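You operate a simulated robot arm through the tools that you are given. There is no shell and no other tool. Be economical: measure what you need, move in short steps, check, and stop when the job is done.

Carry out the task below with a simulated robot arm. There is one attempt and no reset: what you move stays moved.

TASK
Wind two turns on the clamped blue sling and set its tag block.
Fine: the red block goes on the sling if the dial read under 20 PT, else the green; wind off before opening the guard; leave the guard open, the sling clamped.

The check looks at the end state, three seconds after you hand in, the way a careful person would. Anything else that was tipped, shoved, dropped, spilled or broken makes it a failure.

THE ROBOT
A 6-joint arm with a two-finger parallel gripper, fixed in place. Base frame: the origin is at the foot of the arm, x ahead of it, y to its left, z up; the work surface is at about z = 0. Lengths are in mm, angles in rad, forces in N, time in s.
With the tool pointing down near the work surface it reaches from about 140 to 580 mm from the base axis. Its first joint turns from -1.152 to 1.152 rad. Payload 2.1 kg.
The TCP is the grasp point between the finger pads, 30 mm short of the fingertips. In the tool frame z runs along the fingers and y along their closing line. Largest opening 94 mm; finger width 28, thickness 10; the body of the gripper, 50 by 96 mm, starts 55 mm behind the TCP.
Orientation is that of the tool frame in the base frame, as [roll, pitch, yaw] about the fixed x, y, z axes, in that order (R = Rz(yaw) Ry(pitch) Rx(roll)). With the fingers straight down and closing along the base's y, the tool's x points along the base's -x, its y along +y and its z along -z.

THE INTERFACE
- The arm moves only by the tool drive_tool. Its argument "commands" is a list of rows, each a list of 7 numbers: the shift along the base's x, y, z in units of 150 mm (1.0 is 150 mm), then the turn, a rotation vector about the base's x, y, z in units of 45 degrees (1.0 is 45 degrees), then the finger opening in mm, from 0 to 94. In form: [[tx, ty, tz, rx, ry, rz, jaw], ...]. A call has 1 to 20 rows; each row is the pose to reach, as a shift and turn from the pose commanded when the call began. A call with a number of a shift or a turn outside -1 to 1 is refused whole. Rows are played at 5 a second. More than 50 mm and 0.15 rad between two rows, or a gripper value outside its range, and nothing of the call is played. A pose out of reach is approached as far as the arm can. The call stops where the force on the tool passes 80 N (or 10 N more than at its start, if that is more) or the arm is blocked; 0.2 s more then pass. The fingers move at their own pace (about 72 mm/s each) and stop on an object; they squeeze with about 45 N. The grip force told is the motor's: it shows also when the fingers shut on nothing. Time passes only in rows, and 0.2 s behind the last, so rows that repeat a pose let the fingers close. The reply holds the time, the measured pose of the TCP, the force on the tool along the base axes, the opening and the grip force, in the units named above and with some noise, with the torque about the TCP (base axes, N m) and any sound that the robot's microphone picked up.
- Cameras (640 x 400 px; columns grow to the right, rows downward): "scene" is fixed at [55.9, -380, 511.8]; the picture's right is [0.75, -0.67, 0.00], its down [-0.26, -0.29, -0.92] and it looks along [0.61, 0.69, -0.39] (base axes); focal length 298 px, centre (320, 200). "wrist" rides on the gripper at [76, 14, -103] in the tool frame; the picture's right is [-0.18, 0.98, 0.00], its down [-0.75, -0.14, -0.64] and it looks along [-0.63, -0.12, 0.77] (tool axes); focal length 243 px, centre (320, 200). There is no depth. A picture from a camera that has moved, and an enlarged one, comes with that camera's place and axes in the base frame and with its lens. The place of the scene camera against the robot may be out by one fixed shift of up to 18 mm in any direction.
- snapshot(camera): a new picture of that camera. The clock stands still meanwhile.
- zoom(camera, box): a new picture of the part [left, top, right, bottom] of that camera's present view, enlarged. The clock stands still meanwhile.
- close_job(): hands the job in; it is judged then, once.

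Go step by step. Nothing tells you positions but the pictures and the camera data: compare them with the known pose of the tool, close in by small moves and look again before you grip or let go. The budget is 120 turns and 64 pictures, counting those below and the enlarged ones. Unless the task says otherwise, let go and move clear before handing in, and close with one line.

The tools are called after ">>>" as name(argument=value, ...) on one line, values as JSON. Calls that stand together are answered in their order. drive_tool: Moves the arm, as the interface text tells. Its arguments: {"type":"object","properties":{"commands":{"type":"array","items":{"type":"array","items":{"type":"number"}}}},"required":["commands"]} The other tools are called the same way: snapshot (camera) takes a picture; zoom (camera, box) takes an enlarged picture of a part of a camera's view; close_job () hands the job in.

At the start:

```text
time_s: 0.0
tcp_pos: [353.8, -47.9, 420.0]
tool_rot: [-3.141, 0.002, -3.14]
force: [0.3, 0.5, 0.2]
torque: [0.02, 0.01, -0.01]
gripper_width: 94.0
gripper_force: 0.0
```

scene: 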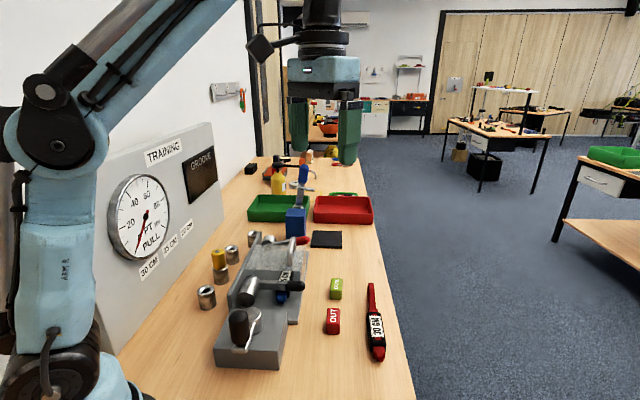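
wrist: 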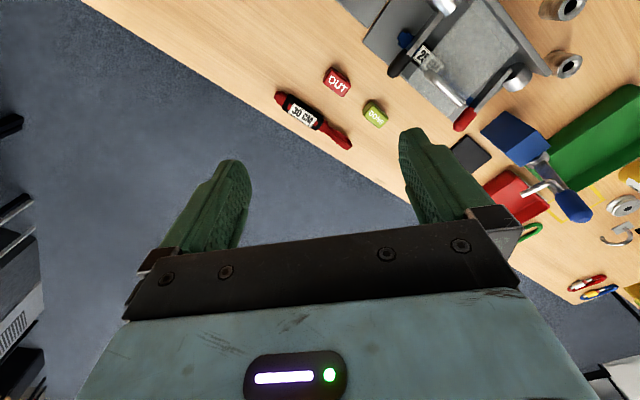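

I see a board with a dial, a grey fixture with levers and a guard, red and green tag blocks, and a torque-like tool marked 30 CM. I'll look closer at each before moving.

>>> zoom(camera="scene", box=[190, 220, 350, 380])

>>> zoom(camera="scene", box=[100, 130, 230, 290])

>>> zoom(camera="wrist", box=[340, 0, 640, 190])

>>> zoom(camera="scene", box=[230, 140, 390, 250])

```text
2.50 times, centred on (270, 300) of scene
camera zoom: at [55.9, -380.0, 511.8], right [0.75, -0.67, 0.0], down [-0.26, -0.29, -0.92], along [0.61, 0.69, -0.39], focal length 744 px, centre (445, -50)
```

zoom: 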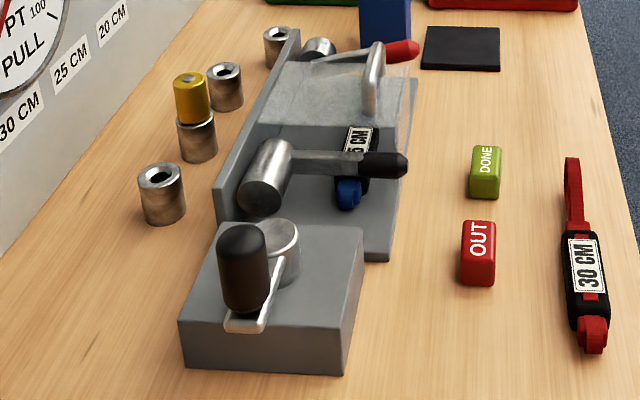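

```text
2.50 times, centred on (165, 210) of scene
camera zoom: at [55.9, -380.0, 511.8], right [0.75, -0.67, 0.0], down [-0.26, -0.29, -0.92], along [0.61, 0.69, -0.39], focal length 744 px, centre (708, 175)
```

zoom: 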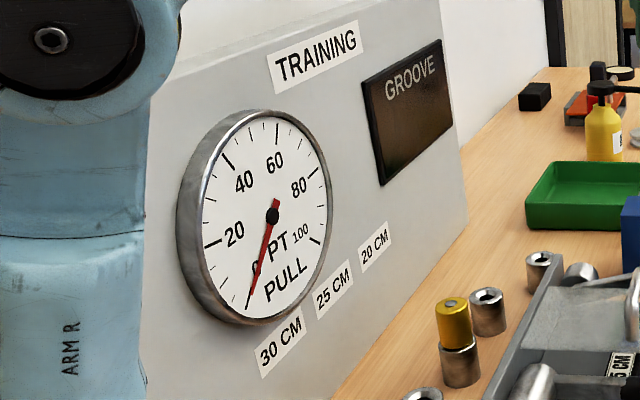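

```text
2.11 times, centred on (490, 95) of wrist
camera zoom: at [276.6, -33.3, 521.8], right [0.18, 0.98, 0.0], down [0.75, -0.14, 0.64], along [0.63, -0.12, -0.77], focal length 511 px, centre (-38, 421)
```

zoom: 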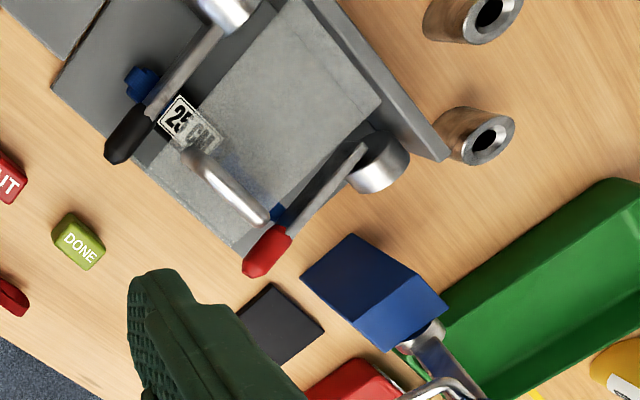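

```text
3.64 times, centred on (310, 195) of scene
camera zoom: at [55.9, -380.0, 511.8], right [0.75, -0.67, 0.0], down [-0.26, -0.29, -0.92], along [0.61, 0.69, -0.39], focal length 1082 px, centre (356, 218)
```

zoom: 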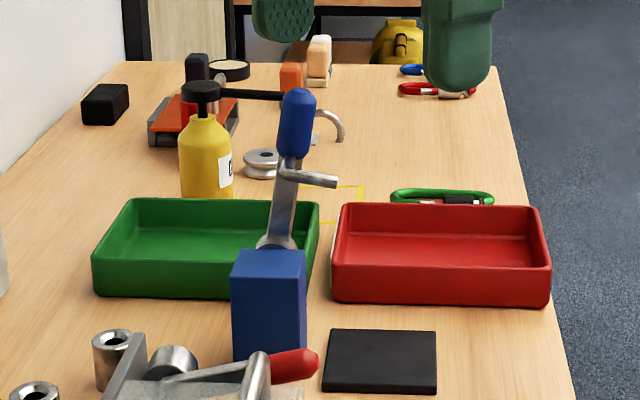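

The dial currently rests at 0; the fixture runs diagonally away from the arm, with the crank nearest at about (226, 49) and the blue 25 CM sling under the guard. I'll back up and yaw the tool 45° to see it all from the wrist.

>>> drive_tool(commands=[[-0.15, 0, 0, 0, 0, 0.17, 94], [-0.3, 0, 0, 0, 0, 0.34, 94], [-0.45, 0, 0, 0, 0, 0.51, 94], [-0.6, 0, 0, 0, 0, 0.68, 94], [-0.75, 0, 0, 0, 0, 0.85, 94], [-0.9, 0, 0, 0, 0, 1.0, 94]])

>>> snapshot(camera="wrist")

```text
time_s: 1.4
tcp_pos: [221.8, -47.4, 418.6]
tool_rot: [3.141, 0.002, -2.353]
force: [-0.4, -0.1, -1.4]
torque: [-0.01, -0.03, 0.01]
gripper_width: 93.9
gripper_force: 0.1
```

```text
57 pictures are left
camera wrist: at [155.0, -91.4, 522.2], right [-0.57, 0.82, 0.0], down [0.63, 0.43, 0.64], along [0.53, 0.37, -0.77], focal length 243 px, centre (320, 200)
```

wrist: 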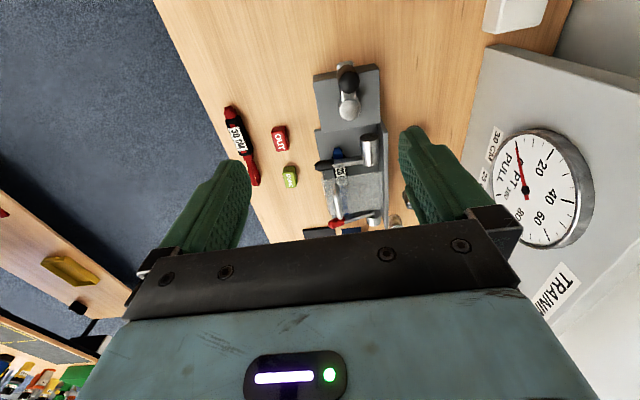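

>>> zoom(camera="wrist", box=[270, 50, 430, 150])

>>> zoom(camera="wrist", box=[270, 120, 430, 250])

```text
4.00 times, centred on (350, 100) of wrist
camera zoom: at [155.0, -91.4, 522.2], right [-0.57, 0.82, 0.0], down [0.63, 0.43, 0.64], along [0.53, 0.37, -0.77], focal length 970 px, centre (200, 600)
```

zoom: 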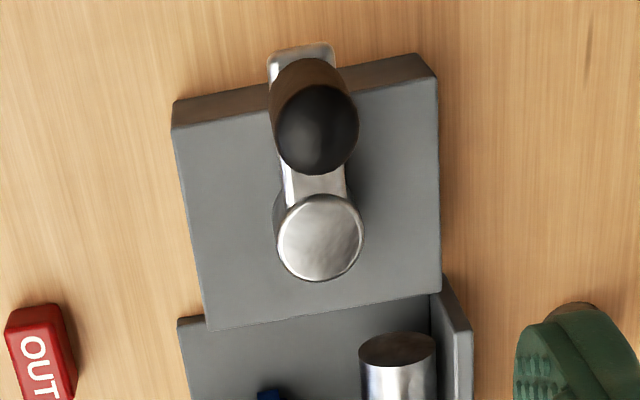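

```text
3.08 times, centred on (350, 185) of wrist
camera zoom: at [155.0, -91.4, 522.2], right [-0.57, 0.82, 0.0], down [0.63, 0.43, 0.64], along [0.53, 0.37, -0.77], focal length 746 px, centre (228, 246)
```

zoom: 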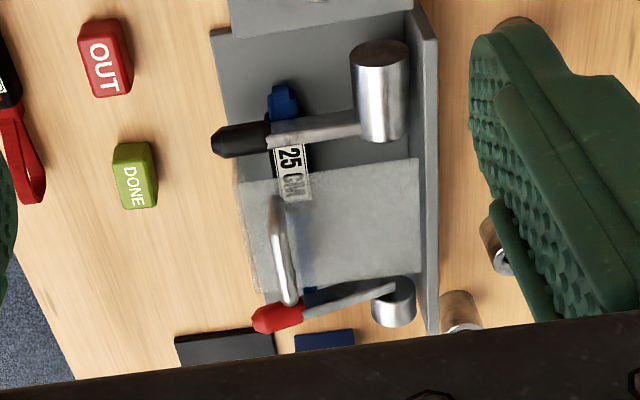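

The crank hub is near (257, 51) with the knob pointing toward the arm base. I need a second viewpoint to triangulate heights.

>>> drive_tool(commands=[[-0.05, 0.1, -0.25, 0, 0, 0, 94], [-0.1, 0.2, -0.5, 0, 0, 0, 94], [-0.13, 0.3, -0.75, 0, 0, 0, 94]])

>>> snapshot(camera="wrist")

```text
time_s: 2.2
tcp_pos: [199.9, -3.2, 305.0]
tool_rot: [-3.142, 0.002, -2.354]
force: [-0.6, -0.1, 0.3]
torque: [0.0, -0.03, 0.01]
gripper_width: 94.0
gripper_force: 0.1
```

```text
54 pictures are left
camera wrist: at [135.8, -47.5, 407.3], right [-0.57, 0.82, 0.0], down [0.63, 0.43, 0.64], along [0.53, 0.36, -0.77], focal length 243 px, centre (320, 200)
```

wrist: 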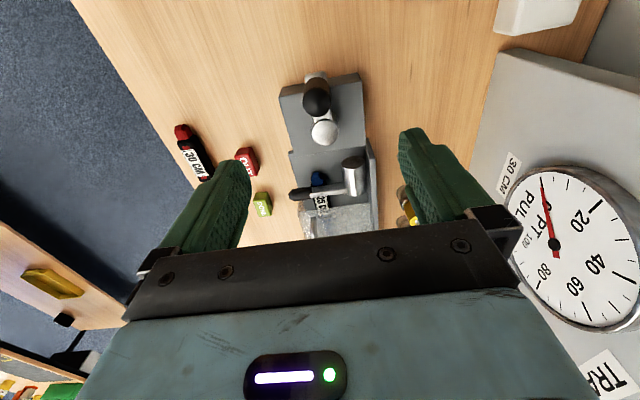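

>>> zoom(camera="wrist", box=[260, 60, 400, 160])

```text
4.00 times, centred on (330, 110) of wrist
camera zoom: at [135.8, -47.5, 407.3], right [-0.57, 0.82, 0.0], down [0.63, 0.43, 0.64], along [0.53, 0.36, -0.77], focal length 970 px, centre (280, 560)
```

zoom: 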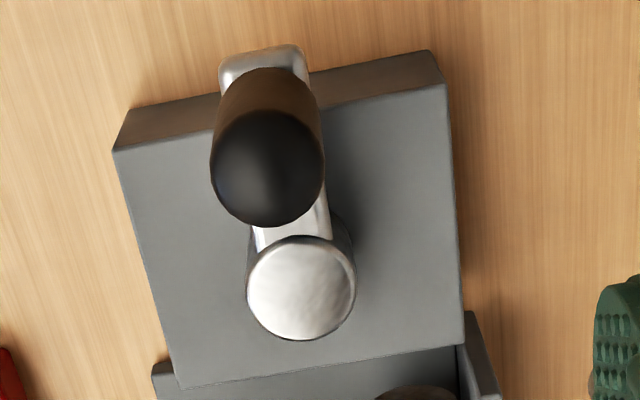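

Hub top is about (251, 42, 85), knob from z≈80 to 138 around (211, 0), crank radius ~58. I'll move above the knob and check alignment.

>>> drive_tool(commands=[[0.03, 0.01, -0.25, 0, 0, 0, 80], [0.06, 0.02, -0.5, 0, 0, 0, 80], [0.074, 0.02, -0.7, 0, 0, 0, 80]])

>>> snapshot(camera="wrist")

>>> zoom(camera="scene", box=[160, 200, 360, 380])

```text
time_s: 3.0
tcp_pos: [212.3, 2.9, 201.2]
tool_rot: [3.141, 0.002, -2.354]
force: [0.0, -0.2, -1.0]
torque: [-0.04, -0.03, -0.01]
gripper_width: 79.9
gripper_force: 0.1
```

```text
52 pictures are left
camera wrist: at [147.0, -40.9, 304.3], right [-0.57, 0.82, 0.0], down [0.63, 0.43, 0.64], along [0.53, 0.36, -0.77], focal length 243 px, centre (320, 200)
```

wrist: 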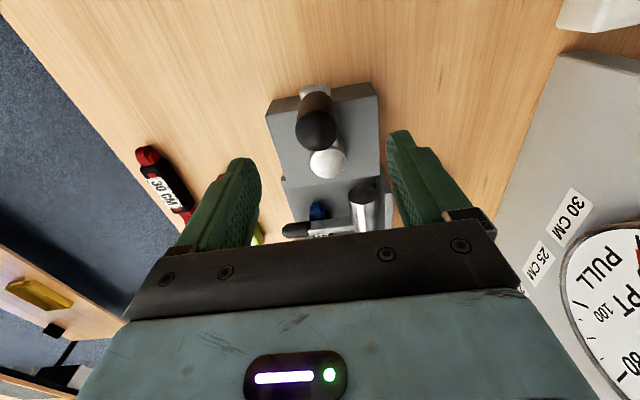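

```text
2.22 times, centred on (260, 290) of scene
camera zoom: at [55.9, -380.0, 511.8], right [0.75, -0.67, 0.0], down [-0.26, -0.29, -0.92], along [0.61, 0.69, -0.39], focal length 661 px, centre (453, 0)
```

zoom: 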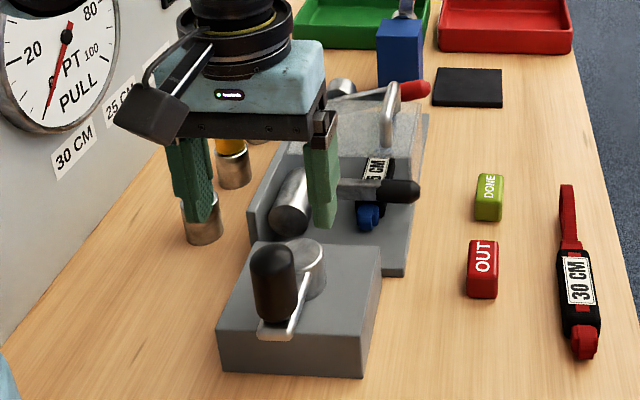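

The knob still triangulates to about (210, -1). Descending so the TCP is at z≈117 and closing gently.

>>> drive_tool(commands=[[-0.015, -0.026, -0.2, 0, 0, 0, 80], [-0.015, -0.026, -0.4, 0, 0, 0, 80], [-0.015, -0.026, -0.56, 0, 0, 0, 80]])

>>> snapshot(camera="wrist")

```text
time_s: 3.8
tcp_pos: [207.9, -2.1, 116.6]
tool_rot: [-3.14, 0.003, -2.354]
force: [0.1, 0.3, 0.0]
torque: [0.0, -0.03, 0.01]
gripper_width: 79.9
gripper_force: 0.0
```

```text
50 pictures are left
camera wrist: at [142.4, -46.9, 219.0], right [-0.57, 0.82, 0.0], down [0.63, 0.43, 0.64], along [0.53, 0.36, -0.77], focal length 243 px, centre (320, 200)
```

wrist: 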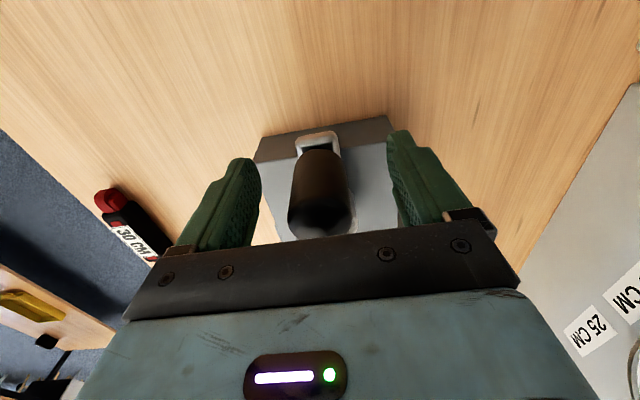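

The knob sits centred between the pads; closing on it.

>>> drive_tool(commands=[[0, 0, 0, 0, 0, 0, 50], [0, 0, 0, 0, 0, 0, 30], [0, 0, 0, 0, 0, 0, 20], [0, 0, 0, 0, 0, 0, 20]])

>>> snapshot(camera="wrist")

```text
time_s: 4.8
tcp_pos: [209.2, -3.4, 117.2]
tool_rot: [-3.139, 0.003, -2.357]
force: [23.0, -12.0, -13.6]
torque: [0.29, 0.85, -0.13]
gripper_width: 33.4
gripper_force: 45.4
```

```text
49 pictures are left
camera wrist: at [143.0, -47.2, 219.2], right [-0.56, 0.83, 0.0], down [0.63, 0.43, 0.65], along [0.53, 0.36, -0.76], focal length 243 px, centre (320, 200)
```

wrist: 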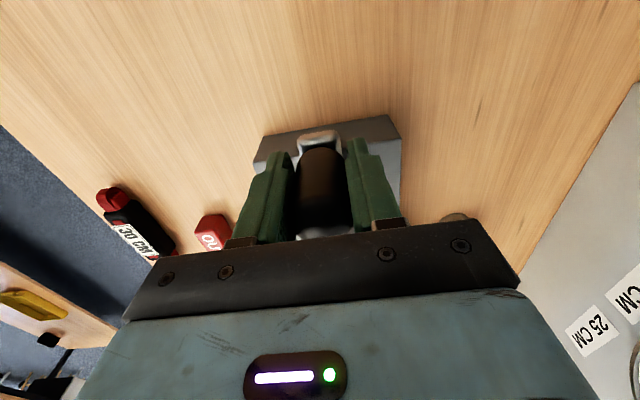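

Gripped at 33 mm width. Now a small 20° clockwise test arc about the hub to feel forces and see the dial.

>>> drive_tool(commands=[[-0.024, 0.026, 0, 0, 0, 0, 20], [-0.047, 0.055, 0, 0, 0, 0, 20], [-0.067, 0.085, 0, 0, 0, 0, 20], [-0.085, 0.117, 0, 0, 0, 0, 20], [-0.085, 0.117, 0, 0, 0, 0, 20]])

>>> zoom(camera="scene", box=[100, 160, 320, 380])

```text
time_s: 5.2
tcp_pos: [210.2, -0.5, 118.1]
tool_rot: [-3.118, 0.012, -2.358]
force: [18.7, -6.8, -13.2]
torque: [1.04, 2.62, -0.03]
gripper_width: 32.1
gripper_force: 44.7
stopped in row 2: the force on the tool passed its limit at 91 N (the readings are from after the stop); the commanded pose is now the measured one
```

```text
1.82 times, centred on (210, 270) of scene
camera zoom: at [55.9, -380.0, 511.8], right [0.75, -0.67, 0.0], down [-0.26, -0.29, -0.92], along [0.61, 0.69, -0.39], focal length 541 px, centre (520, 73)
```

zoom: 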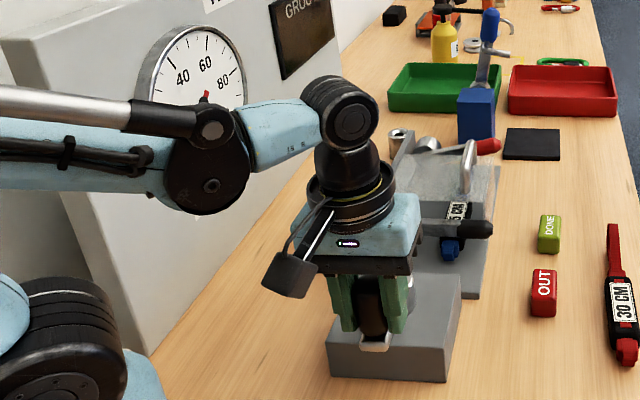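

Clockwise is against a stop, so winding is counter-clockwise. Testing a 20° arc that way.

>>> drive_tool(commands=[[0.025, -0.022, 0, 0.005, 0.016, 0, 20], [0.052, -0.044, 0, 0.011, 0.032, 0, 20], [0.081, -0.062, 0, 0.011, 0.032, 0, 20], [0.111, -0.077, 0, 0.011, 0.032, 0, 20], [0.111, -0.077, 0, 0.011, 0.032, 0, 20]])

>>> snapshot(camera="scene")

>>> snapshot(camera="wrist")

```text
time_s: 6.4
tcp_pos: [227.2, -12.1, 119.0]
tool_rot: [3.141, 0.002, -2.358]
force: [8.0, 13.0, -26.2]
torque: [-1.38, -0.88, 0.05]
gripper_width: 31.0
gripper_force: 45.0
```

```text
47 pictures are left
```

scene: 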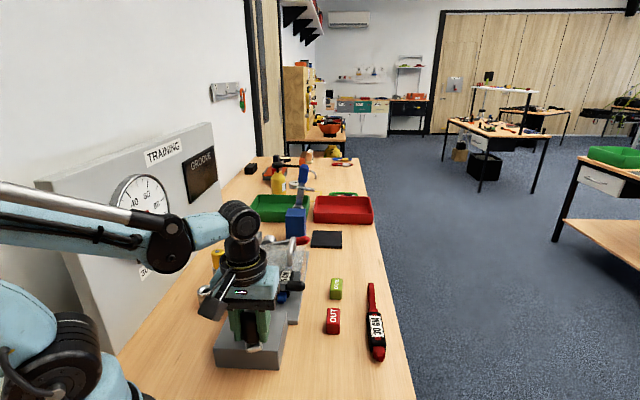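

```text
46 pictures are left
camera wrist: at [162.2, -56.7, 221.1], right [-0.56, 0.83, 0.0], down [0.63, 0.43, 0.64], along [0.53, 0.36, -0.77], focal length 243 px, centre (320, 200)
```

wrist: 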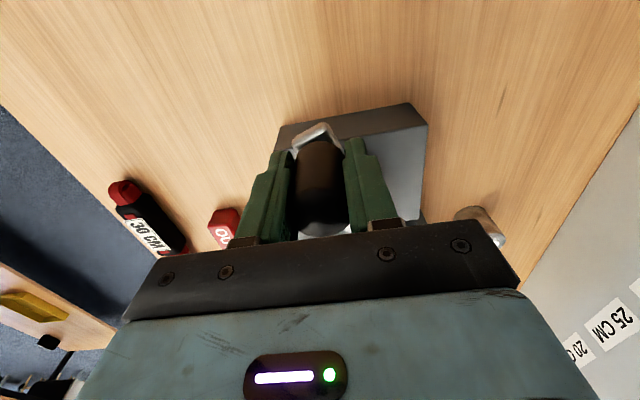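

The crank follows counter-clockwise with modest forces. Continue to ~305° on the circle and check forces to refine the hub centre.

>>> drive_tool(commands=[[0.065, -0.017, -0.008, 0, 0, 0, 20], [0.131, -0.028, -0.008, 0, 0, 0, 20], [0.198, -0.028, -0.008, 0, 0, 0, 20], [0.264, -0.017, -0.008, 0, 0, 0, 20], [0.326, 0.006, -0.008, 0, 0, 0, 20], [0.384, 0.04, -0.008, 0, 0, 0, 20], [0.384, 0.04, -0.008, 0, 0, 0, 20]])

>>> snapshot(camera="scene")

>>> snapshot(camera="wrist")

```text
time_s: 8.0
tcp_pos: [286.4, -9.2, 117.2]
tool_rot: [-3.138, -0.003, -2.361]
force: [21.0, -30.3, 31.6]
torque: [1.38, 1.23, -0.08]
gripper_width: 30.8
gripper_force: 44.8
```

```text
45 pictures are left
```

scene: 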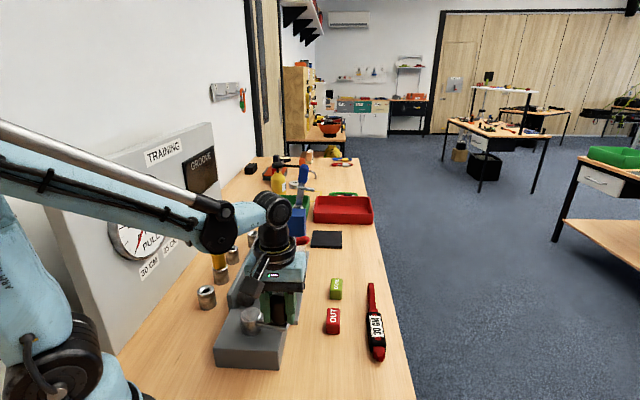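

```text
44 pictures are left
camera wrist: at [220.8, -52.0, 219.7], right [-0.56, 0.83, 0.0], down [0.63, 0.43, 0.64], along [0.53, 0.36, -0.77], focal length 243 px, centre (320, 200)
```

wrist: 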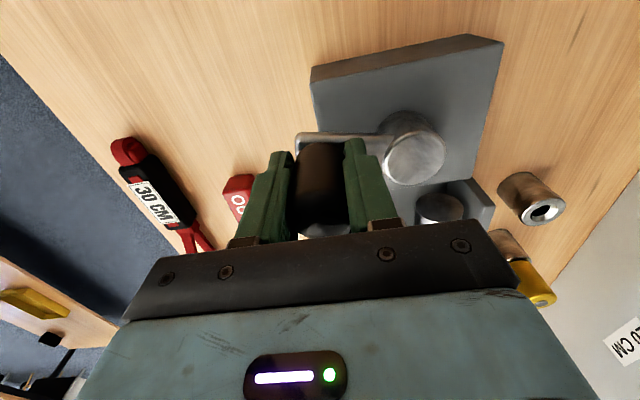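

The knob's real path suggests centre ≈(252.5, 42), radius ≈61. Continuing the arc with that correction.

>>> drive_tool(commands=[[0.07, 0.028, 0.004, 0, 0, 0, 20], [0.116, 0.081, 0.004, 0, 0, 0, 20], [0.153, 0.142, 0.004, 0, 0, 0, 20], [0.178, 0.208, 0.004, 0, 0, 0, 20], [0.191, 0.278, 0.004, 0, 0, 0, 20], [0.193, 0.349, 0.004, 0, 0, 0, 20], [0.193, 0.349, 0.004, 0, 0, 0, 20]])

>>> snapshot(camera="wrist")

```text
time_s: 9.6
tcp_pos: [311.9, 45.8, 117.8]
tool_rot: [3.136, -0.004, -2.356]
force: [-11.8, 0.5, -31.4]
torque: [-1.44, -1.51, 0.0]
gripper_width: 31.2
gripper_force: 45.2
```

```text
43 pictures are left
camera wrist: at [248.6, 2.5, 221.4], right [-0.56, 0.83, 0.0], down [0.64, 0.43, 0.64], along [0.53, 0.36, -0.77], focal length 243 px, centre (320, 200)
```

wrist: 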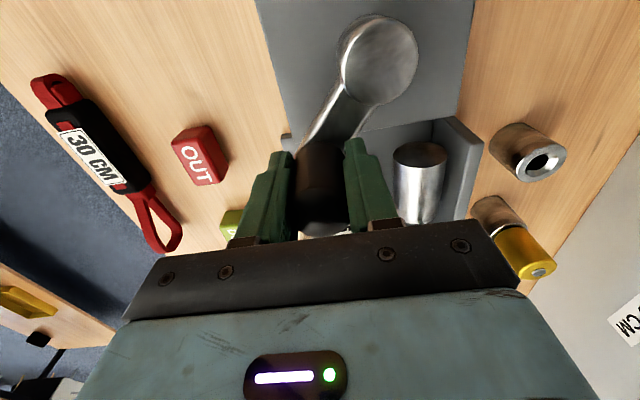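

Crank tracks well. Continuing to the 94° position.

>>> drive_tool(commands=[[-0.018, 0.068, -0.001, 0, 0, 0, 20], [-0.041, 0.134, -0.001, 0, 0, 0, 20], [-0.075, 0.195, -0.001, 0, 0, 0, 20], [-0.118, 0.249, -0.001, 0, 0, 0, 20], [-0.171, 0.295, -0.001, 0, 0, 0, 20], [-0.231, 0.331, -0.001, 0, 0, 0, 20], [-0.296, 0.356, -0.001, 0, 0, 0, 20], [-0.364, 0.369, -0.001, 0, 0, 0, 20], [-0.434, 0.371, -0.001, 0, 0, 0, 20], [-0.434, 0.371, -0.001, 0, 0, 0, 20]])

>>> snapshot(camera="scene")

```text
time_s: 11.8
tcp_pos: [248.0, 100.6, 117.8]
tool_rot: [3.137, 0.004, -2.358]
force: [0.8, 7.0, 5.3]
torque: [-0.37, -2.33, -0.01]
gripper_width: 30.9
gripper_force: 44.9
```

```text
42 pictures are left
```

scene: 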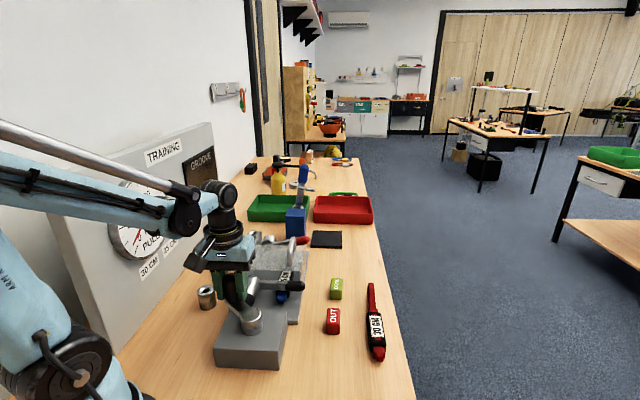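

Half-turn done smoothly with the hub geometry holding. Continuing to complete the first turn at ~224°.

>>> drive_tool(commands=[[-0.069, -0.012, 0, 0, 0, 0, 20], [-0.135, -0.034, 0, 0, 0, 0, 20], [-0.196, -0.068, 0, 0, 0, 0, 20], [-0.25, -0.112, 0, 0, 0, 0, 20], [-0.296, -0.164, 0, 0, 0, 0, 20], [-0.331, -0.224, 0, 0, 0, 0, 20], [-0.356, -0.29, 0, 0, 0, 0, 20], [-0.37, -0.358, 0, 0, 0, 0, 20], [-0.371, -0.428, 0, 0, 0, 0, 20], [-0.36, -0.497, 0, 0, 0, 0, 20], [-0.337, -0.562, 0, 0, 0, 0, 20], [-0.304, -0.624, 0, 0, 0, 0, 20], [-0.26, -0.678, 0, 0, 0, 0, 20], [-0.26, -0.678, 0, 0, 0, 0, 20]])

>>> snapshot(camera="wrist")

>>> snapshot(camera="scene")

```text
time_s: 14.8
tcp_pos: [208.0, -0.2, 118.2]
tool_rot: [3.14, -0.002, -2.36]
force: [1.3, 2.2, -13.1]
torque: [-0.86, -1.24, -0.01]
gripper_width: 30.9
gripper_force: 45.1
```

```text
41 pictures are left
camera wrist: at [144.2, -43.1, 221.3], right [-0.56, 0.83, 0.0], down [0.64, 0.43, 0.64], along [0.53, 0.36, -0.77], focal length 243 px, centre (320, 200)
```

wrist: 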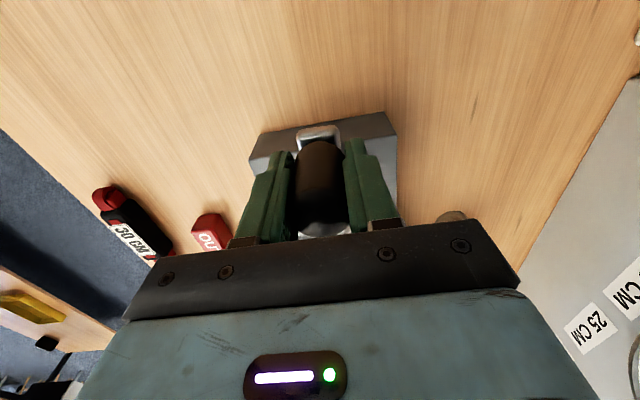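

```text
40 pictures are left
```

scene: 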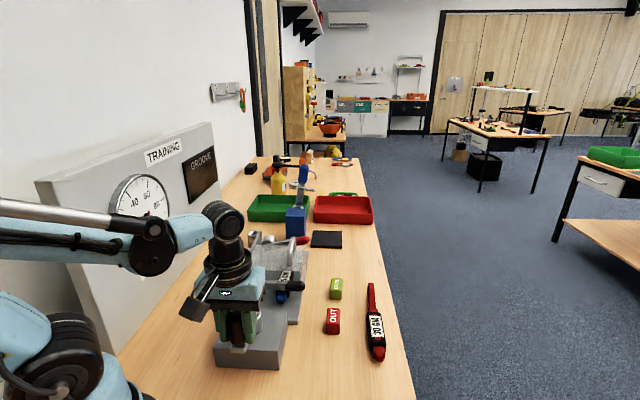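

One full turn complete. Starting the second turn, half of it now.

>>> drive_tool(commands=[[0.053, -0.045, 0, 0, 0, 0, 20], [0.113, -0.081, 0, 0, 0, 0, 20], [0.178, -0.107, 0, 0, 0, 0, 20], [0.246, -0.12, 0, 0, 0, 0, 20], [0.316, -0.121, 0, 0, 0, 0, 20], [0.385, -0.11, 0, 0, 0, 0, 20], [0.451, -0.087, 0, 0, 0, 0, 20], [0.512, -0.053, 0, 0, 0, 0, 20], [0.566, -0.01, 0, 0, 0, 0, 20], [0.611, 0.043, 0, 0, 0, 0, 20], [0.647, 0.103, 0, 0, 0, 0, 20], [0.673, 0.168, 0, 0, 0, 0, 20], [0.686, 0.236, 0, 0, 0, 0, 20], [0.687, 0.306, 0, 0, 0, 0, 20], [0.676, 0.375, 0, 0, 0, 0, 20], [0.653, 0.441, 0, 0, 0, 0, 20], [0.619, 0.502, 0, 0, 0, 0, 20], [0.576, 0.556, 0, 0, 0, 0, 20], [0.576, 0.556, 0, 0, 0, 0, 20]])

>>> snapshot(camera="wrist")

```text
time_s: 18.8
tcp_pos: [295.4, 83.1, 118.7]
tool_rot: [-3.141, 0.002, -2.357]
force: [10.9, 12.2, -19.1]
torque: [-0.35, -1.49, 0.01]
gripper_width: 31.1
gripper_force: 45.0
```

```text
39 pictures are left
camera wrist: at [230.3, 39.7, 220.6], right [-0.56, 0.83, 0.0], down [0.63, 0.43, 0.64], along [0.53, 0.36, -0.76], focal length 243 px, centre (320, 200)
```

wrist: 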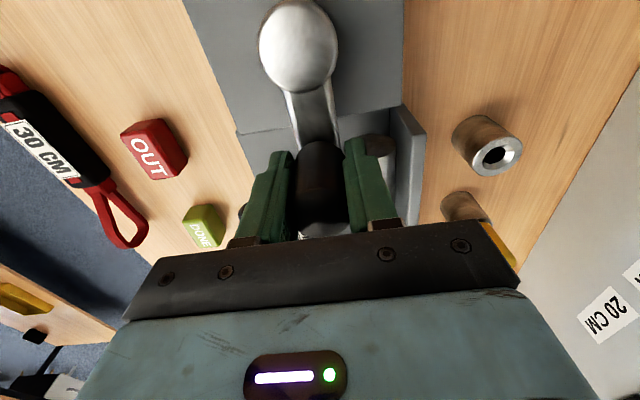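

Finishing the second turn, ending at the starting angle (~226°).

>>> drive_tool(commands=[[-0.053, 0.046, 0, 0, 0, 0, 20], [-0.113, 0.082, 0, 0, 0, 0, 20], [-0.178, 0.107, 0, 0, 0, 0, 20], [-0.246, 0.121, 0, 0, 0, 0, 20], [-0.316, 0.122, 0, 0, 0, 0, 20], [-0.385, 0.11, 0, 0, 0, 0, 20], [-0.451, 0.088, 0, 0, 0, 0, 20], [-0.512, 0.054, 0, 0, 0, 0, 20], [-0.566, 0.01, 0, 0, 0, 0, 20], [-0.611, -0.042, 0, 0, 0, 0, 20], [-0.647, -0.102, 0, 0, 0, 0, 20], [-0.673, -0.168, 0, 0, 0, 0, 20], [-0.686, -0.236, 0, 0, 0, 0, 20], [-0.687, -0.306, 0, 0, 0, 0, 20], [-0.676, -0.374, 0, 0, 0, 0, 20], [-0.653, -0.44, 0, 0, 0, 0, 20], [-0.619, -0.502, 0, 0, 0, 0, 20], [-0.576, -0.556, 0, 0, 0, 0, 20], [-0.561, -0.57, 0, 0, 0, 0, 20], [-0.561, -0.57, 0, 0, 0, 0, 20]])

>>> zoom(camera="scene", box=[90, 130, 290, 380])

```text
time_s: 23.0
tcp_pos: [213.1, -3.0, 116.5]
tool_rot: [3.141, -0.004, -2.36]
force: [-4.8, -2.8, 16.5]
torque: [-1.74, -0.36, -0.01]
gripper_width: 30.7
gripper_force: 44.7
```

```text
1.60 times, centred on (190, 255) of scene
camera zoom: at [55.8, -379.9, 511.8], right [0.75, -0.67, 0.0], down [-0.26, -0.29, -0.92], along [0.61, 0.69, -0.39], focal length 476 px, centre (528, 112)
```

zoom: 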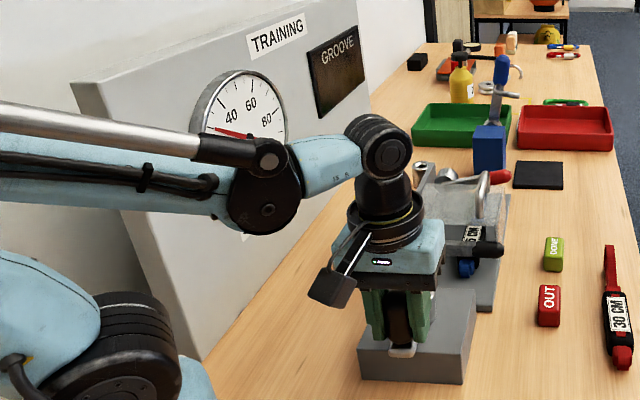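

The needle has moved to the neighbourhood of 20–30; I'll zoom hard on the dial.

>>> zoom(camera="scene", box=[140, 165, 190, 225])

>>> zoom(camera="wrist", box=[540, 200, 640, 300])

```text
6.67 times, centred on (165, 195) of scene
camera zoom: at [55.8, -379.9, 511.8], right [0.75, -0.67, 0.0], down [-0.26, -0.29, -0.92], along [0.61, 0.69, -0.39], focal length 1984 px, centre (1353, 233)
```

zoom: 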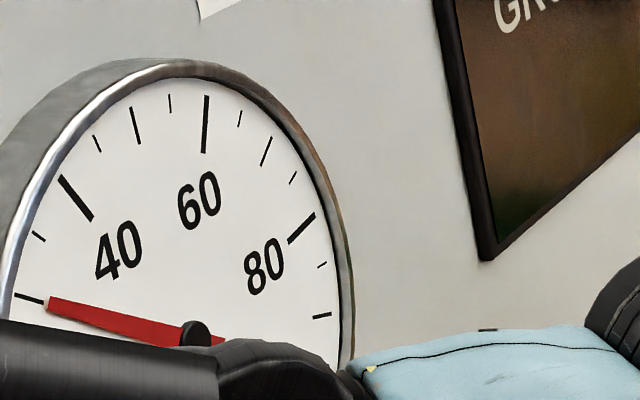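

```text
4.00 times, centred on (590, 250) of wrist
camera zoom: at [147.4, -46.1, 220.4], right [-0.56, 0.83, 0.0], down [0.64, 0.43, 0.64], along [0.53, 0.36, -0.77], focal length 970 px, centre (-760, 0)
```

zoom: 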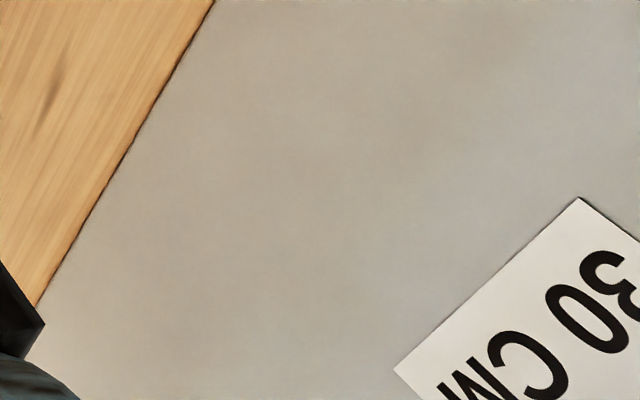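

The needle reads just about 30 PT (well over 20), so the green DONE block goes on the sling. Now winding off clockwise, first half-turn.

>>> drive_tool(commands=[[-0.046, 0.052, 0.003, 0, 0, 0, 20], [-0.084, 0.111, 0.003, 0, 0, 0, 20], [-0.109, 0.175, 0.003, 0, 0, 0, 20], [-0.124, 0.244, 0.003, 0, 0, 0, 20], [-0.127, 0.313, 0.003, 0, 0, 0, 20], [-0.117, 0.382, 0.003, 0, 0, 0, 20], [-0.095, 0.449, 0.003, 0, 0, 0, 20], [-0.062, 0.51, 0.003, 0, 0, 0, 20], [-0.02, 0.565, 0.003, 0, 0, 0, 20], [0.032, 0.612, 0.003, 0, 0, 0, 20], [0.091, 0.649, 0.003, 0, 0, 0, 20], [0.156, 0.675, 0.003, 0, 0, 0, 20], [0.224, 0.689, 0.003, 0, 0, 0, 20], [0.294, 0.692, 0.003, 0, 0, 0, 20], [0.363, 0.682, 0.003, 0, 0, 0, 20], [0.429, 0.66, 0.003, 0, 0, 0, 20], [0.491, 0.628, 0.003, 0, 0, 0, 20], [0.546, 0.585, 0.003, 0, 0, 0, 20], [0.546, 0.585, 0.003, 0, 0, 0, 20]])

>>> zoom(camera="scene", box=[90, 130, 350, 380])

```text
time_s: 27.0
tcp_pos: [292.5, 86.4, 117.3]
tool_rot: [3.139, 0.003, -2.359]
force: [10.8, 12.7, -2.3]
torque: [-1.98, -0.27, 0.01]
gripper_width: 30.8
gripper_force: 45.1
```

```text
1.60 times, centred on (220, 255) of scene
camera zoom: at [55.9, -379.9, 511.8], right [0.75, -0.67, 0.0], down [-0.26, -0.29, -0.92], along [0.61, 0.69, -0.39], focal length 476 px, centre (480, 112)
```

zoom: 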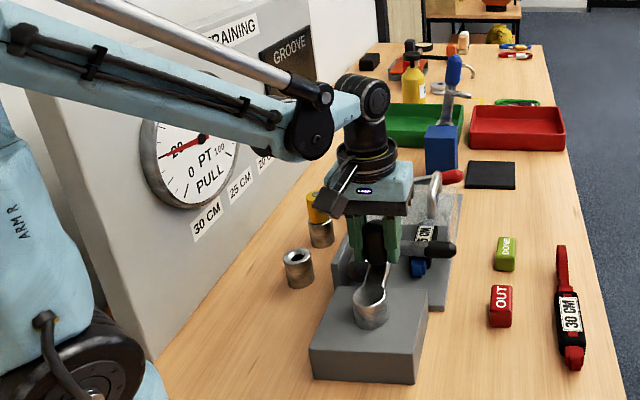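

The needle is falling as expected. Second half-turn off, mirrored.

>>> drive_tool(commands=[[0.046, -0.052, 0, 0, 0, 0, 20], [0.084, -0.111, 0, 0, 0, 0, 20], [0.109, -0.175, 0, 0, 0, 0, 20], [0.124, -0.244, 0, 0, 0, 0, 20], [0.127, -0.313, 0, 0, 0, 0, 20], [0.117, -0.382, 0, 0, 0, 0, 20], [0.095, -0.449, 0, 0, 0, 0, 20], [0.062, -0.51, 0, 0, 0, 0, 20], [0.02, -0.565, 0, 0, 0, 0, 20], [-0.032, -0.612, 0, 0, 0, 0, 20], [-0.091, -0.649, 0, 0, 0, 0, 20], [-0.156, -0.675, 0, 0, 0, 0, 20], [-0.224, -0.689, 0, 0, 0, 0, 20], [-0.294, -0.692, 0, 0, 0, 0, 20], [-0.363, -0.682, 0, 0, 0, 0, 20], [-0.429, -0.66, 0, 0, 0, 0, 20], [-0.491, -0.628, 0, 0, 0, 0, 20], [-0.546, -0.585, 0, 0, 0, 0, 20], [-0.546, -0.585, 0, 0, 0, 0, 20]])

```text
time_s: 31.0
tcp_pos: [211.1, -1.9, 117.0]
tool_rot: [3.14, -0.002, -2.36]
force: [-2.6, -1.2, 29.5]
torque: [-1.63, -0.96, -0.01]
gripper_width: 30.8
gripper_force: 45.3
```

One turn off. Next half-turn with the same path.

>>> drive_tool(commands=[[-0.046, 0.052, 0.004, 0, 0, 0, 20], [-0.084, 0.111, 0.004, 0, 0, 0, 20], [-0.109, 0.175, 0.004, 0, 0, 0, 20], [-0.124, 0.244, 0.004, 0, 0, 0, 20], [-0.127, 0.313, 0.004, 0, 0, 0, 20], [-0.117, 0.382, 0.004, 0, 0, 0, 20], [-0.095, 0.449, 0.004, 0, 0, 0, 20], [-0.062, 0.51, 0.004, 0, 0, 0, 20], [-0.02, 0.565, 0.004, 0, 0, 0, 20], [0.032, 0.612, 0.004, 0, 0, 0, 20], [0.091, 0.649, 0.004, 0, 0, 0, 20], [0.156, 0.675, 0.004, 0, 0, 0, 20], [0.224, 0.689, 0.004, 0, 0, 0, 20], [0.294, 0.692, 0.004, 0, 0, 0, 20], [0.363, 0.682, 0.004, 0, 0, 0, 20], [0.429, 0.66, 0.004, 0, 0, 0, 20], [0.491, 0.628, 0.004, 0, 0, 0, 20], [0.546, 0.585, 0.004, 0, 0, 0, 20], [0.546, 0.585, 0.004, 0, 0, 0, 20]])

>>> zoom(camera="scene", box=[100, 170, 300, 340])

```text
time_s: 35.0
tcp_pos: [294.0, 85.3, 117.1]
tool_rot: [3.14, -0.001, -2.361]
force: [6.4, 6.7, -32.3]
torque: [-1.39, -1.19, 0.01]
gripper_width: 30.8
gripper_force: 45.1
```

```text
2.35 times, centred on (200, 255) of scene
camera zoom: at [56.0, -379.9, 511.8], right [0.75, -0.67, 0.0], down [-0.26, -0.29, -0.92], along [0.61, 0.69, -0.39], focal length 700 px, centre (602, 71)
```

zoom: 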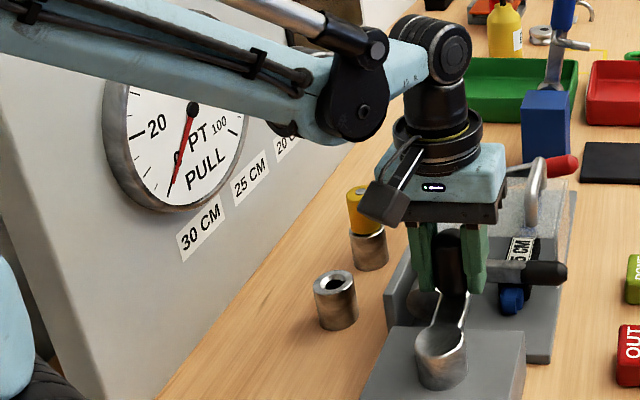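

The needle is already back at 0; finishing the last half-turn to the starting position.

>>> drive_tool(commands=[[0.046, -0.052, -0.003, 0, 0, 0, 20], [0.084, -0.111, -0.003, 0, 0, 0, 20], [0.109, -0.175, -0.003, 0, 0, 0, 20], [0.124, -0.244, -0.003, 0, 0, 0, 20], [0.127, -0.313, -0.003, 0, 0, 0, 20], [0.117, -0.382, -0.003, 0, 0, 0, 20], [0.095, -0.449, -0.003, 0, 0, 0, 20], [0.062, -0.51, -0.003, 0, 0, 0, 20], [0.02, -0.565, -0.003, 0, 0, 0, 20], [-0.032, -0.612, -0.003, 0, 0, 0, 20], [-0.091, -0.649, -0.003, 0, 0, 0, 20], [-0.156, -0.675, -0.003, 0, 0, 0, 20], [-0.224, -0.689, -0.003, 0, 0, 0, 20], [-0.294, -0.692, -0.003, 0, 0, 0, 20], [-0.363, -0.682, -0.003, 0, 0, 0, 20], [-0.429, -0.66, -0.003, 0, 0, 0, 20], [-0.491, -0.628, -0.003, 0, 0, 0, 20], [-0.546, -0.585, -0.003, 0, 0, 0, 20], [-0.546, -0.585, -0.003, 0, 0, 0, 20]])

```text
time_s: 39.0
tcp_pos: [212.5, -2.9, 118.2]
tool_rot: [3.139, 0.004, -2.357]
force: [24.3, 26.7, -15.4]
torque: [-1.38, 0.28, 0.01]
gripper_width: 30.8
gripper_force: 45.2
```

Two turns off, crank back at the start. Open the fingers and rise clear.

>>> drive_tool(commands=[[0, 0, 0, 0, 0, 0, 50], [0, 0, 0, 0, 0, 0, 78], [0, 0, 0, 0, 0, 0, 78], [0, 0, 0.2, 0, 0, 0, 78], [0, 0, 0.5, 0, 0, 0, 78], [0, 0, 0.8, 0, 0, 0, 78], [0, 0, 1.0, 0, 0, 0, 78]])

>>> snapshot(camera="wrist")

>>> snapshot(camera="scene")

```text
time_s: 40.6
tcp_pos: [212.0, -2.7, 269.0]
tool_rot: [3.14, -0.002, -2.361]
force: [-0.5, 0.5, 0.7]
torque: [-0.03, -0.03, -0.01]
gripper_width: 78.1
gripper_force: 0.0
```

```text
33 pictures are left
camera wrist: at [147.3, -46.0, 370.8], right [-0.56, 0.83, 0.0], down [0.64, 0.43, 0.64], along [0.53, 0.36, -0.77], focal length 243 px, centre (320, 200)
```

wrist: 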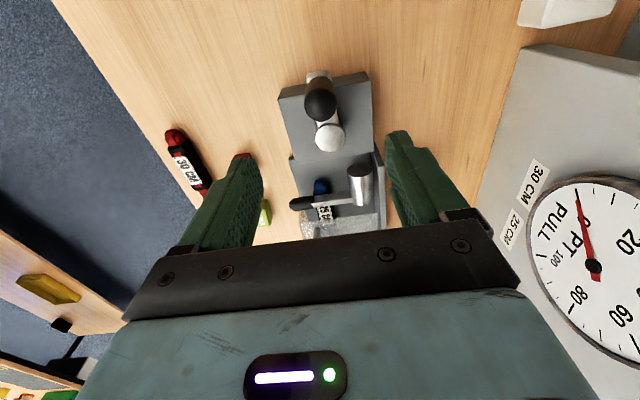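

```text
32 pictures are left
```

scene: 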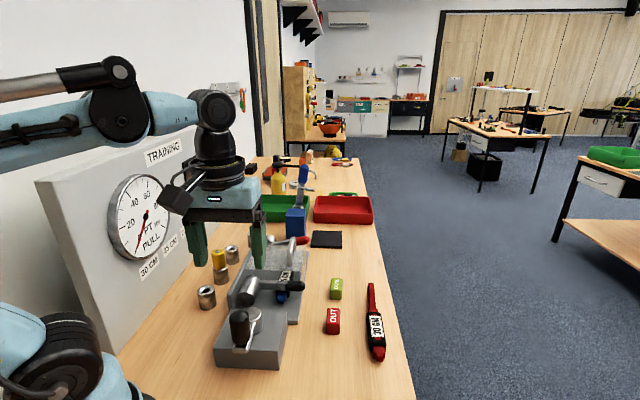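

Dial reads 0 and the crank is home. Now I'll look closely at the guard, its handle and hinge.

>>> drive_tool(commands=[[0.15, 0.1, 0.1, 0, 0, 0, 78], [0.3, 0.2, 0.2, 0, 0, 0, 78], [0.45, 0.3, 0.3, 0, 0, 0, 78], [0.6, 0.42, 0.4, 0, 0, 0, 78]])

>>> snapshot(camera="wrist")

>>> zoom(camera="scene", box=[230, 220, 330, 310])

```text
time_s: 41.6
tcp_pos: [300.8, 58.0, 325.7]
tool_rot: [3.14, 0.0, -2.36]
force: [0.3, -0.3, -0.4]
torque: [0.01, -0.01, 0.0]
gripper_width: 78.1
gripper_force: 0.0
```

```text
31 pictures are left
camera wrist: at [235.6, 14.6, 428.4], right [-0.56, 0.83, 0.0], down [0.64, 0.43, 0.64], along [0.53, 0.36, -0.77], focal length 243 px, centre (320, 200)
```

wrist: 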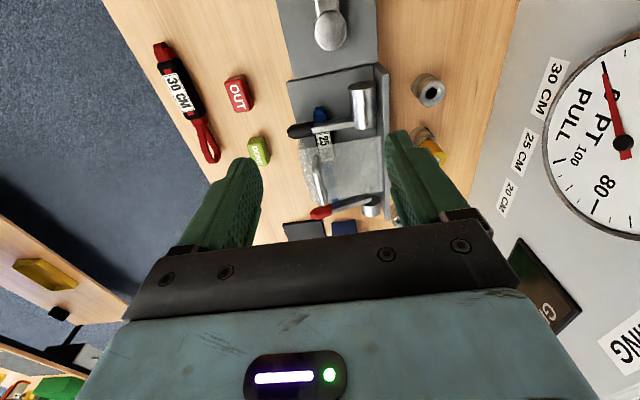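

```text
4.44 times, centred on (280, 265) of scene
camera zoom: at [55.8, -380.0, 511.8], right [0.75, -0.67, 0.0], down [-0.26, -0.29, -0.92], along [0.61, 0.69, -0.39], focal length 1323 px, centre (498, -89)
```

zoom: 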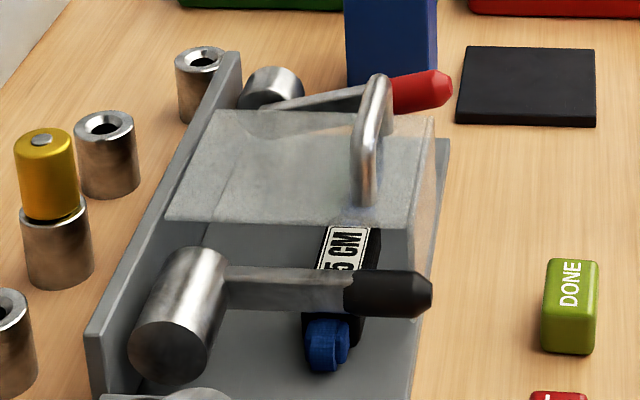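

>>> zoom(camera="wrist", box=[280, 70, 400, 240])

```text
2.35 times, centred on (340, 155) of wrist
camera zoom: at [235.6, 14.6, 428.4], right [-0.56, 0.83, 0.0], down [0.64, 0.43, 0.64], along [0.53, 0.36, -0.77], focal length 571 px, centre (273, 306)
```

zoom: 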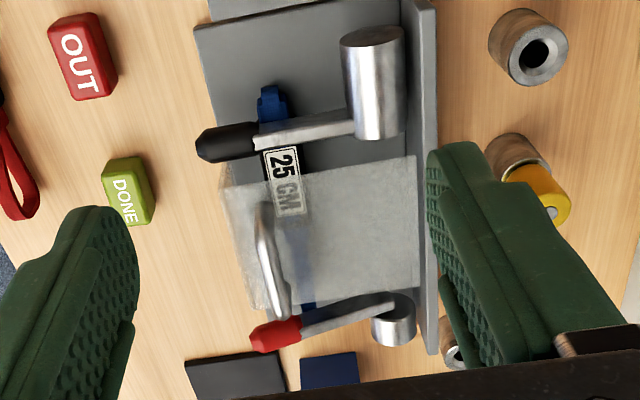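

Guard: plate at z≈80 hinged along the wall top through about (356, 222), handle bar mid about (428, 147, 110) running parallel to the fixture, already perpendicular to the closing line. Moving above the handle for a check.

>>> drive_tool(commands=[[0.17, 0.118, -0.16, 0, 0, 0, 60], [0.34, 0.237, -0.32, 0, 0, 0, 60], [0.51, 0.356, -0.48, 0, 0, 0, 60], [0.68, 0.474, -0.64, 0, 0, 0, 60], [0.848, 0.593, -0.8, 0, 0, 0, 60]])

>>> snapshot(camera="wrist")

>>> zoom(camera="scene", box=[220, 170, 360, 310])

```text
time_s: 42.8
tcp_pos: [427.4, 150.1, 208.1]
tool_rot: [-3.141, 0.002, -2.357]
force: [0.2, 0.4, 0.2]
torque: [-0.02, 0.02, -0.02]
gripper_width: 60.2
gripper_force: 0.0
```

```text
28 pictures are left
camera wrist: at [363.1, 106.1, 310.8], right [-0.56, 0.83, 0.0], down [0.64, 0.43, 0.64], along [0.53, 0.36, -0.77], focal length 243 px, centre (320, 200)
```

wrist: 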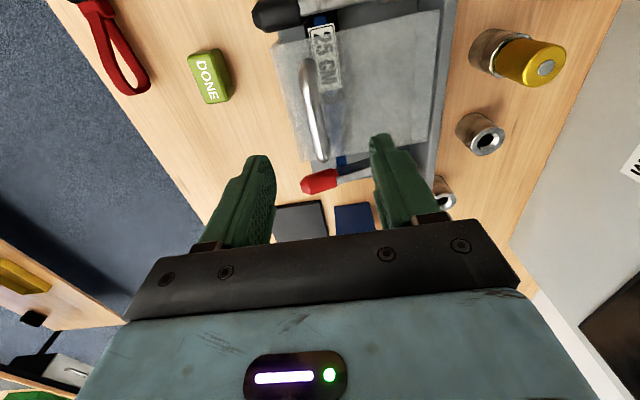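

```text
2.86 times, centred on (290, 240) of scene
camera zoom: at [55.8, -380.0, 511.8], right [0.75, -0.67, 0.0], down [-0.26, -0.29, -0.92], along [0.61, 0.69, -0.39], focal length 850 px, centre (406, 86)
```

zoom: 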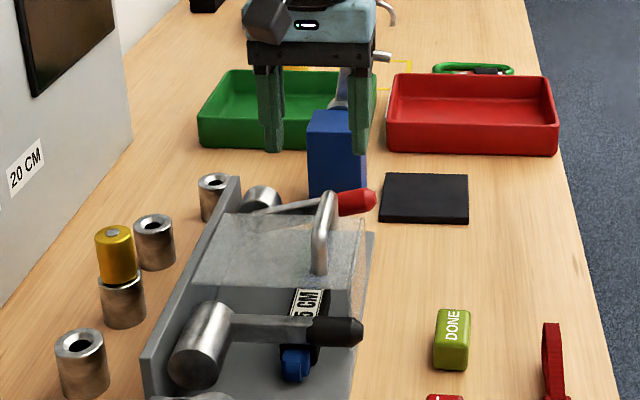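

Two views agree the handle bar mid is (425, 143, 110). Descend to z≈125 with 60 mm opening, then check before closing.

>>> drive_tool(commands=[[-0.018, -0.037, -0.2, 0, 0, 0, 60], [-0.018, -0.037, -0.4, 0, 0, 0, 60], [-0.018, -0.037, -0.547, 0, 0, 0, 60]])

>>> snapshot(camera="wrist")

>>> zoom(camera="scene", box=[220, 170, 360, 310])

```text
time_s: 43.6
tcp_pos: [424.3, 146.1, 123.3]
tool_rot: [3.14, -0.001, -2.359]
force: [0.2, 0.3, 0.5]
torque: [0.0, 0.02, -0.01]
gripper_width: 60.3
gripper_force: 0.0
```

```text
26 pictures are left
camera wrist: at [360.3, 102.2, 226.0], right [-0.56, 0.83, 0.0], down [0.64, 0.43, 0.64], along [0.53, 0.36, -0.77], focal length 243 px, centre (320, 200)
```

wrist: 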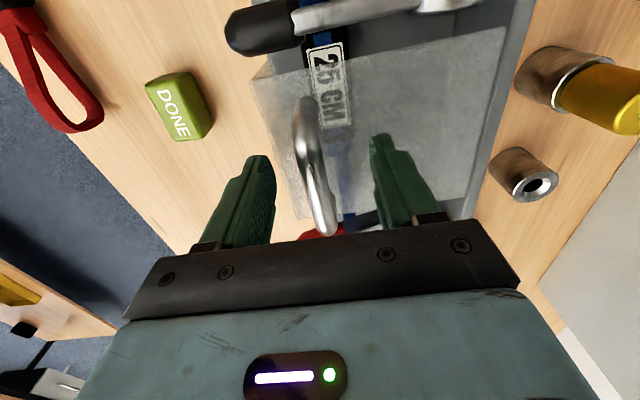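

```text
2.86 times, centred on (290, 240) of scene
camera zoom: at [55.9, -380.0, 511.8], right [0.75, -0.67, 0.0], down [-0.26, -0.29, -0.92], along [0.61, 0.69, -0.39], focal length 850 px, centre (406, 86)
```

zoom: 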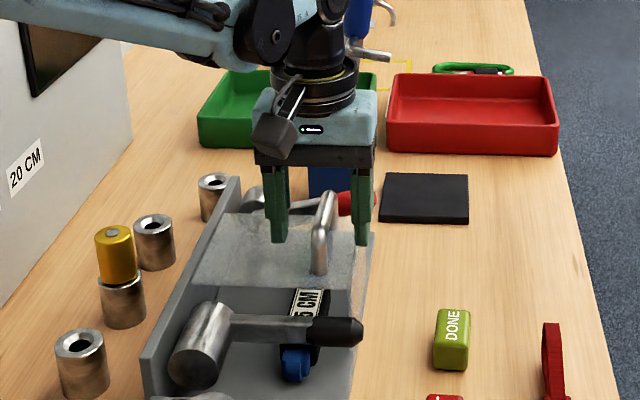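

The bar is between the fingers with tips clear of the plate. Closing on it.

>>> drive_tool(commands=[[0, 0, 0, 0, 0, 0, 30], [0, 0, 0, 0, 0, 0, 10], [0, 0, 0, 0, 0, 0, 5], [0, 0, 0, 0, 0, 0, 5]])

```text
time_s: 44.6
tcp_pos: [426.5, 144.8, 124.6]
tool_rot: [-3.137, 0.001, -2.361]
force: [20.9, -18.5, 37.4]
torque: [0.12, -0.39, 0.42]
gripper_width: 13.6
gripper_force: 45.2
```

Handle gripped (13.6 mm). Begin lifting along the hinge arc, 25° first, watching forces.

>>> drive_tool(commands=[[-0.007, 0.007, 0.03, 0, 0, 0, 5], [-0.014, 0.014, 0.059, 0, 0, 0, 5], [-0.032, 0.031, 0.117, 0, 0, 0, 5], [-0.054, 0.052, 0.173, 0, 0, 0, 5], [-0.079, 0.075, 0.225, 0, 0, 0, 5], [-0.107, 0.103, 0.274, 0, 0, 0, 5], [-0.107, 0.103, 0.274, 0, 0, 0, 5]])

>>> zoom(camera="scene", box=[210, 150, 370, 310])

```text
time_s: 46.2
tcp_pos: [407.6, 161.1, 167.4]
tool_rot: [3.137, -0.003, -2.358]
force: [1.8, 2.4, -1.6]
torque: [0.37, -0.46, 0.15]
gripper_width: 13.4
gripper_force: 45.6
```

```text
2.50 times, centred on (290, 230) of scene
camera zoom: at [55.9, -379.9, 511.8], right [0.75, -0.67, 0.0], down [-0.26, -0.29, -0.92], along [0.61, 0.69, -0.39], focal length 744 px, centre (395, 125)
```

zoom: 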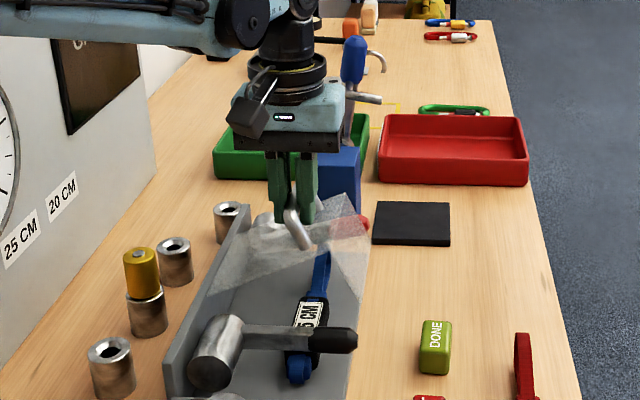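

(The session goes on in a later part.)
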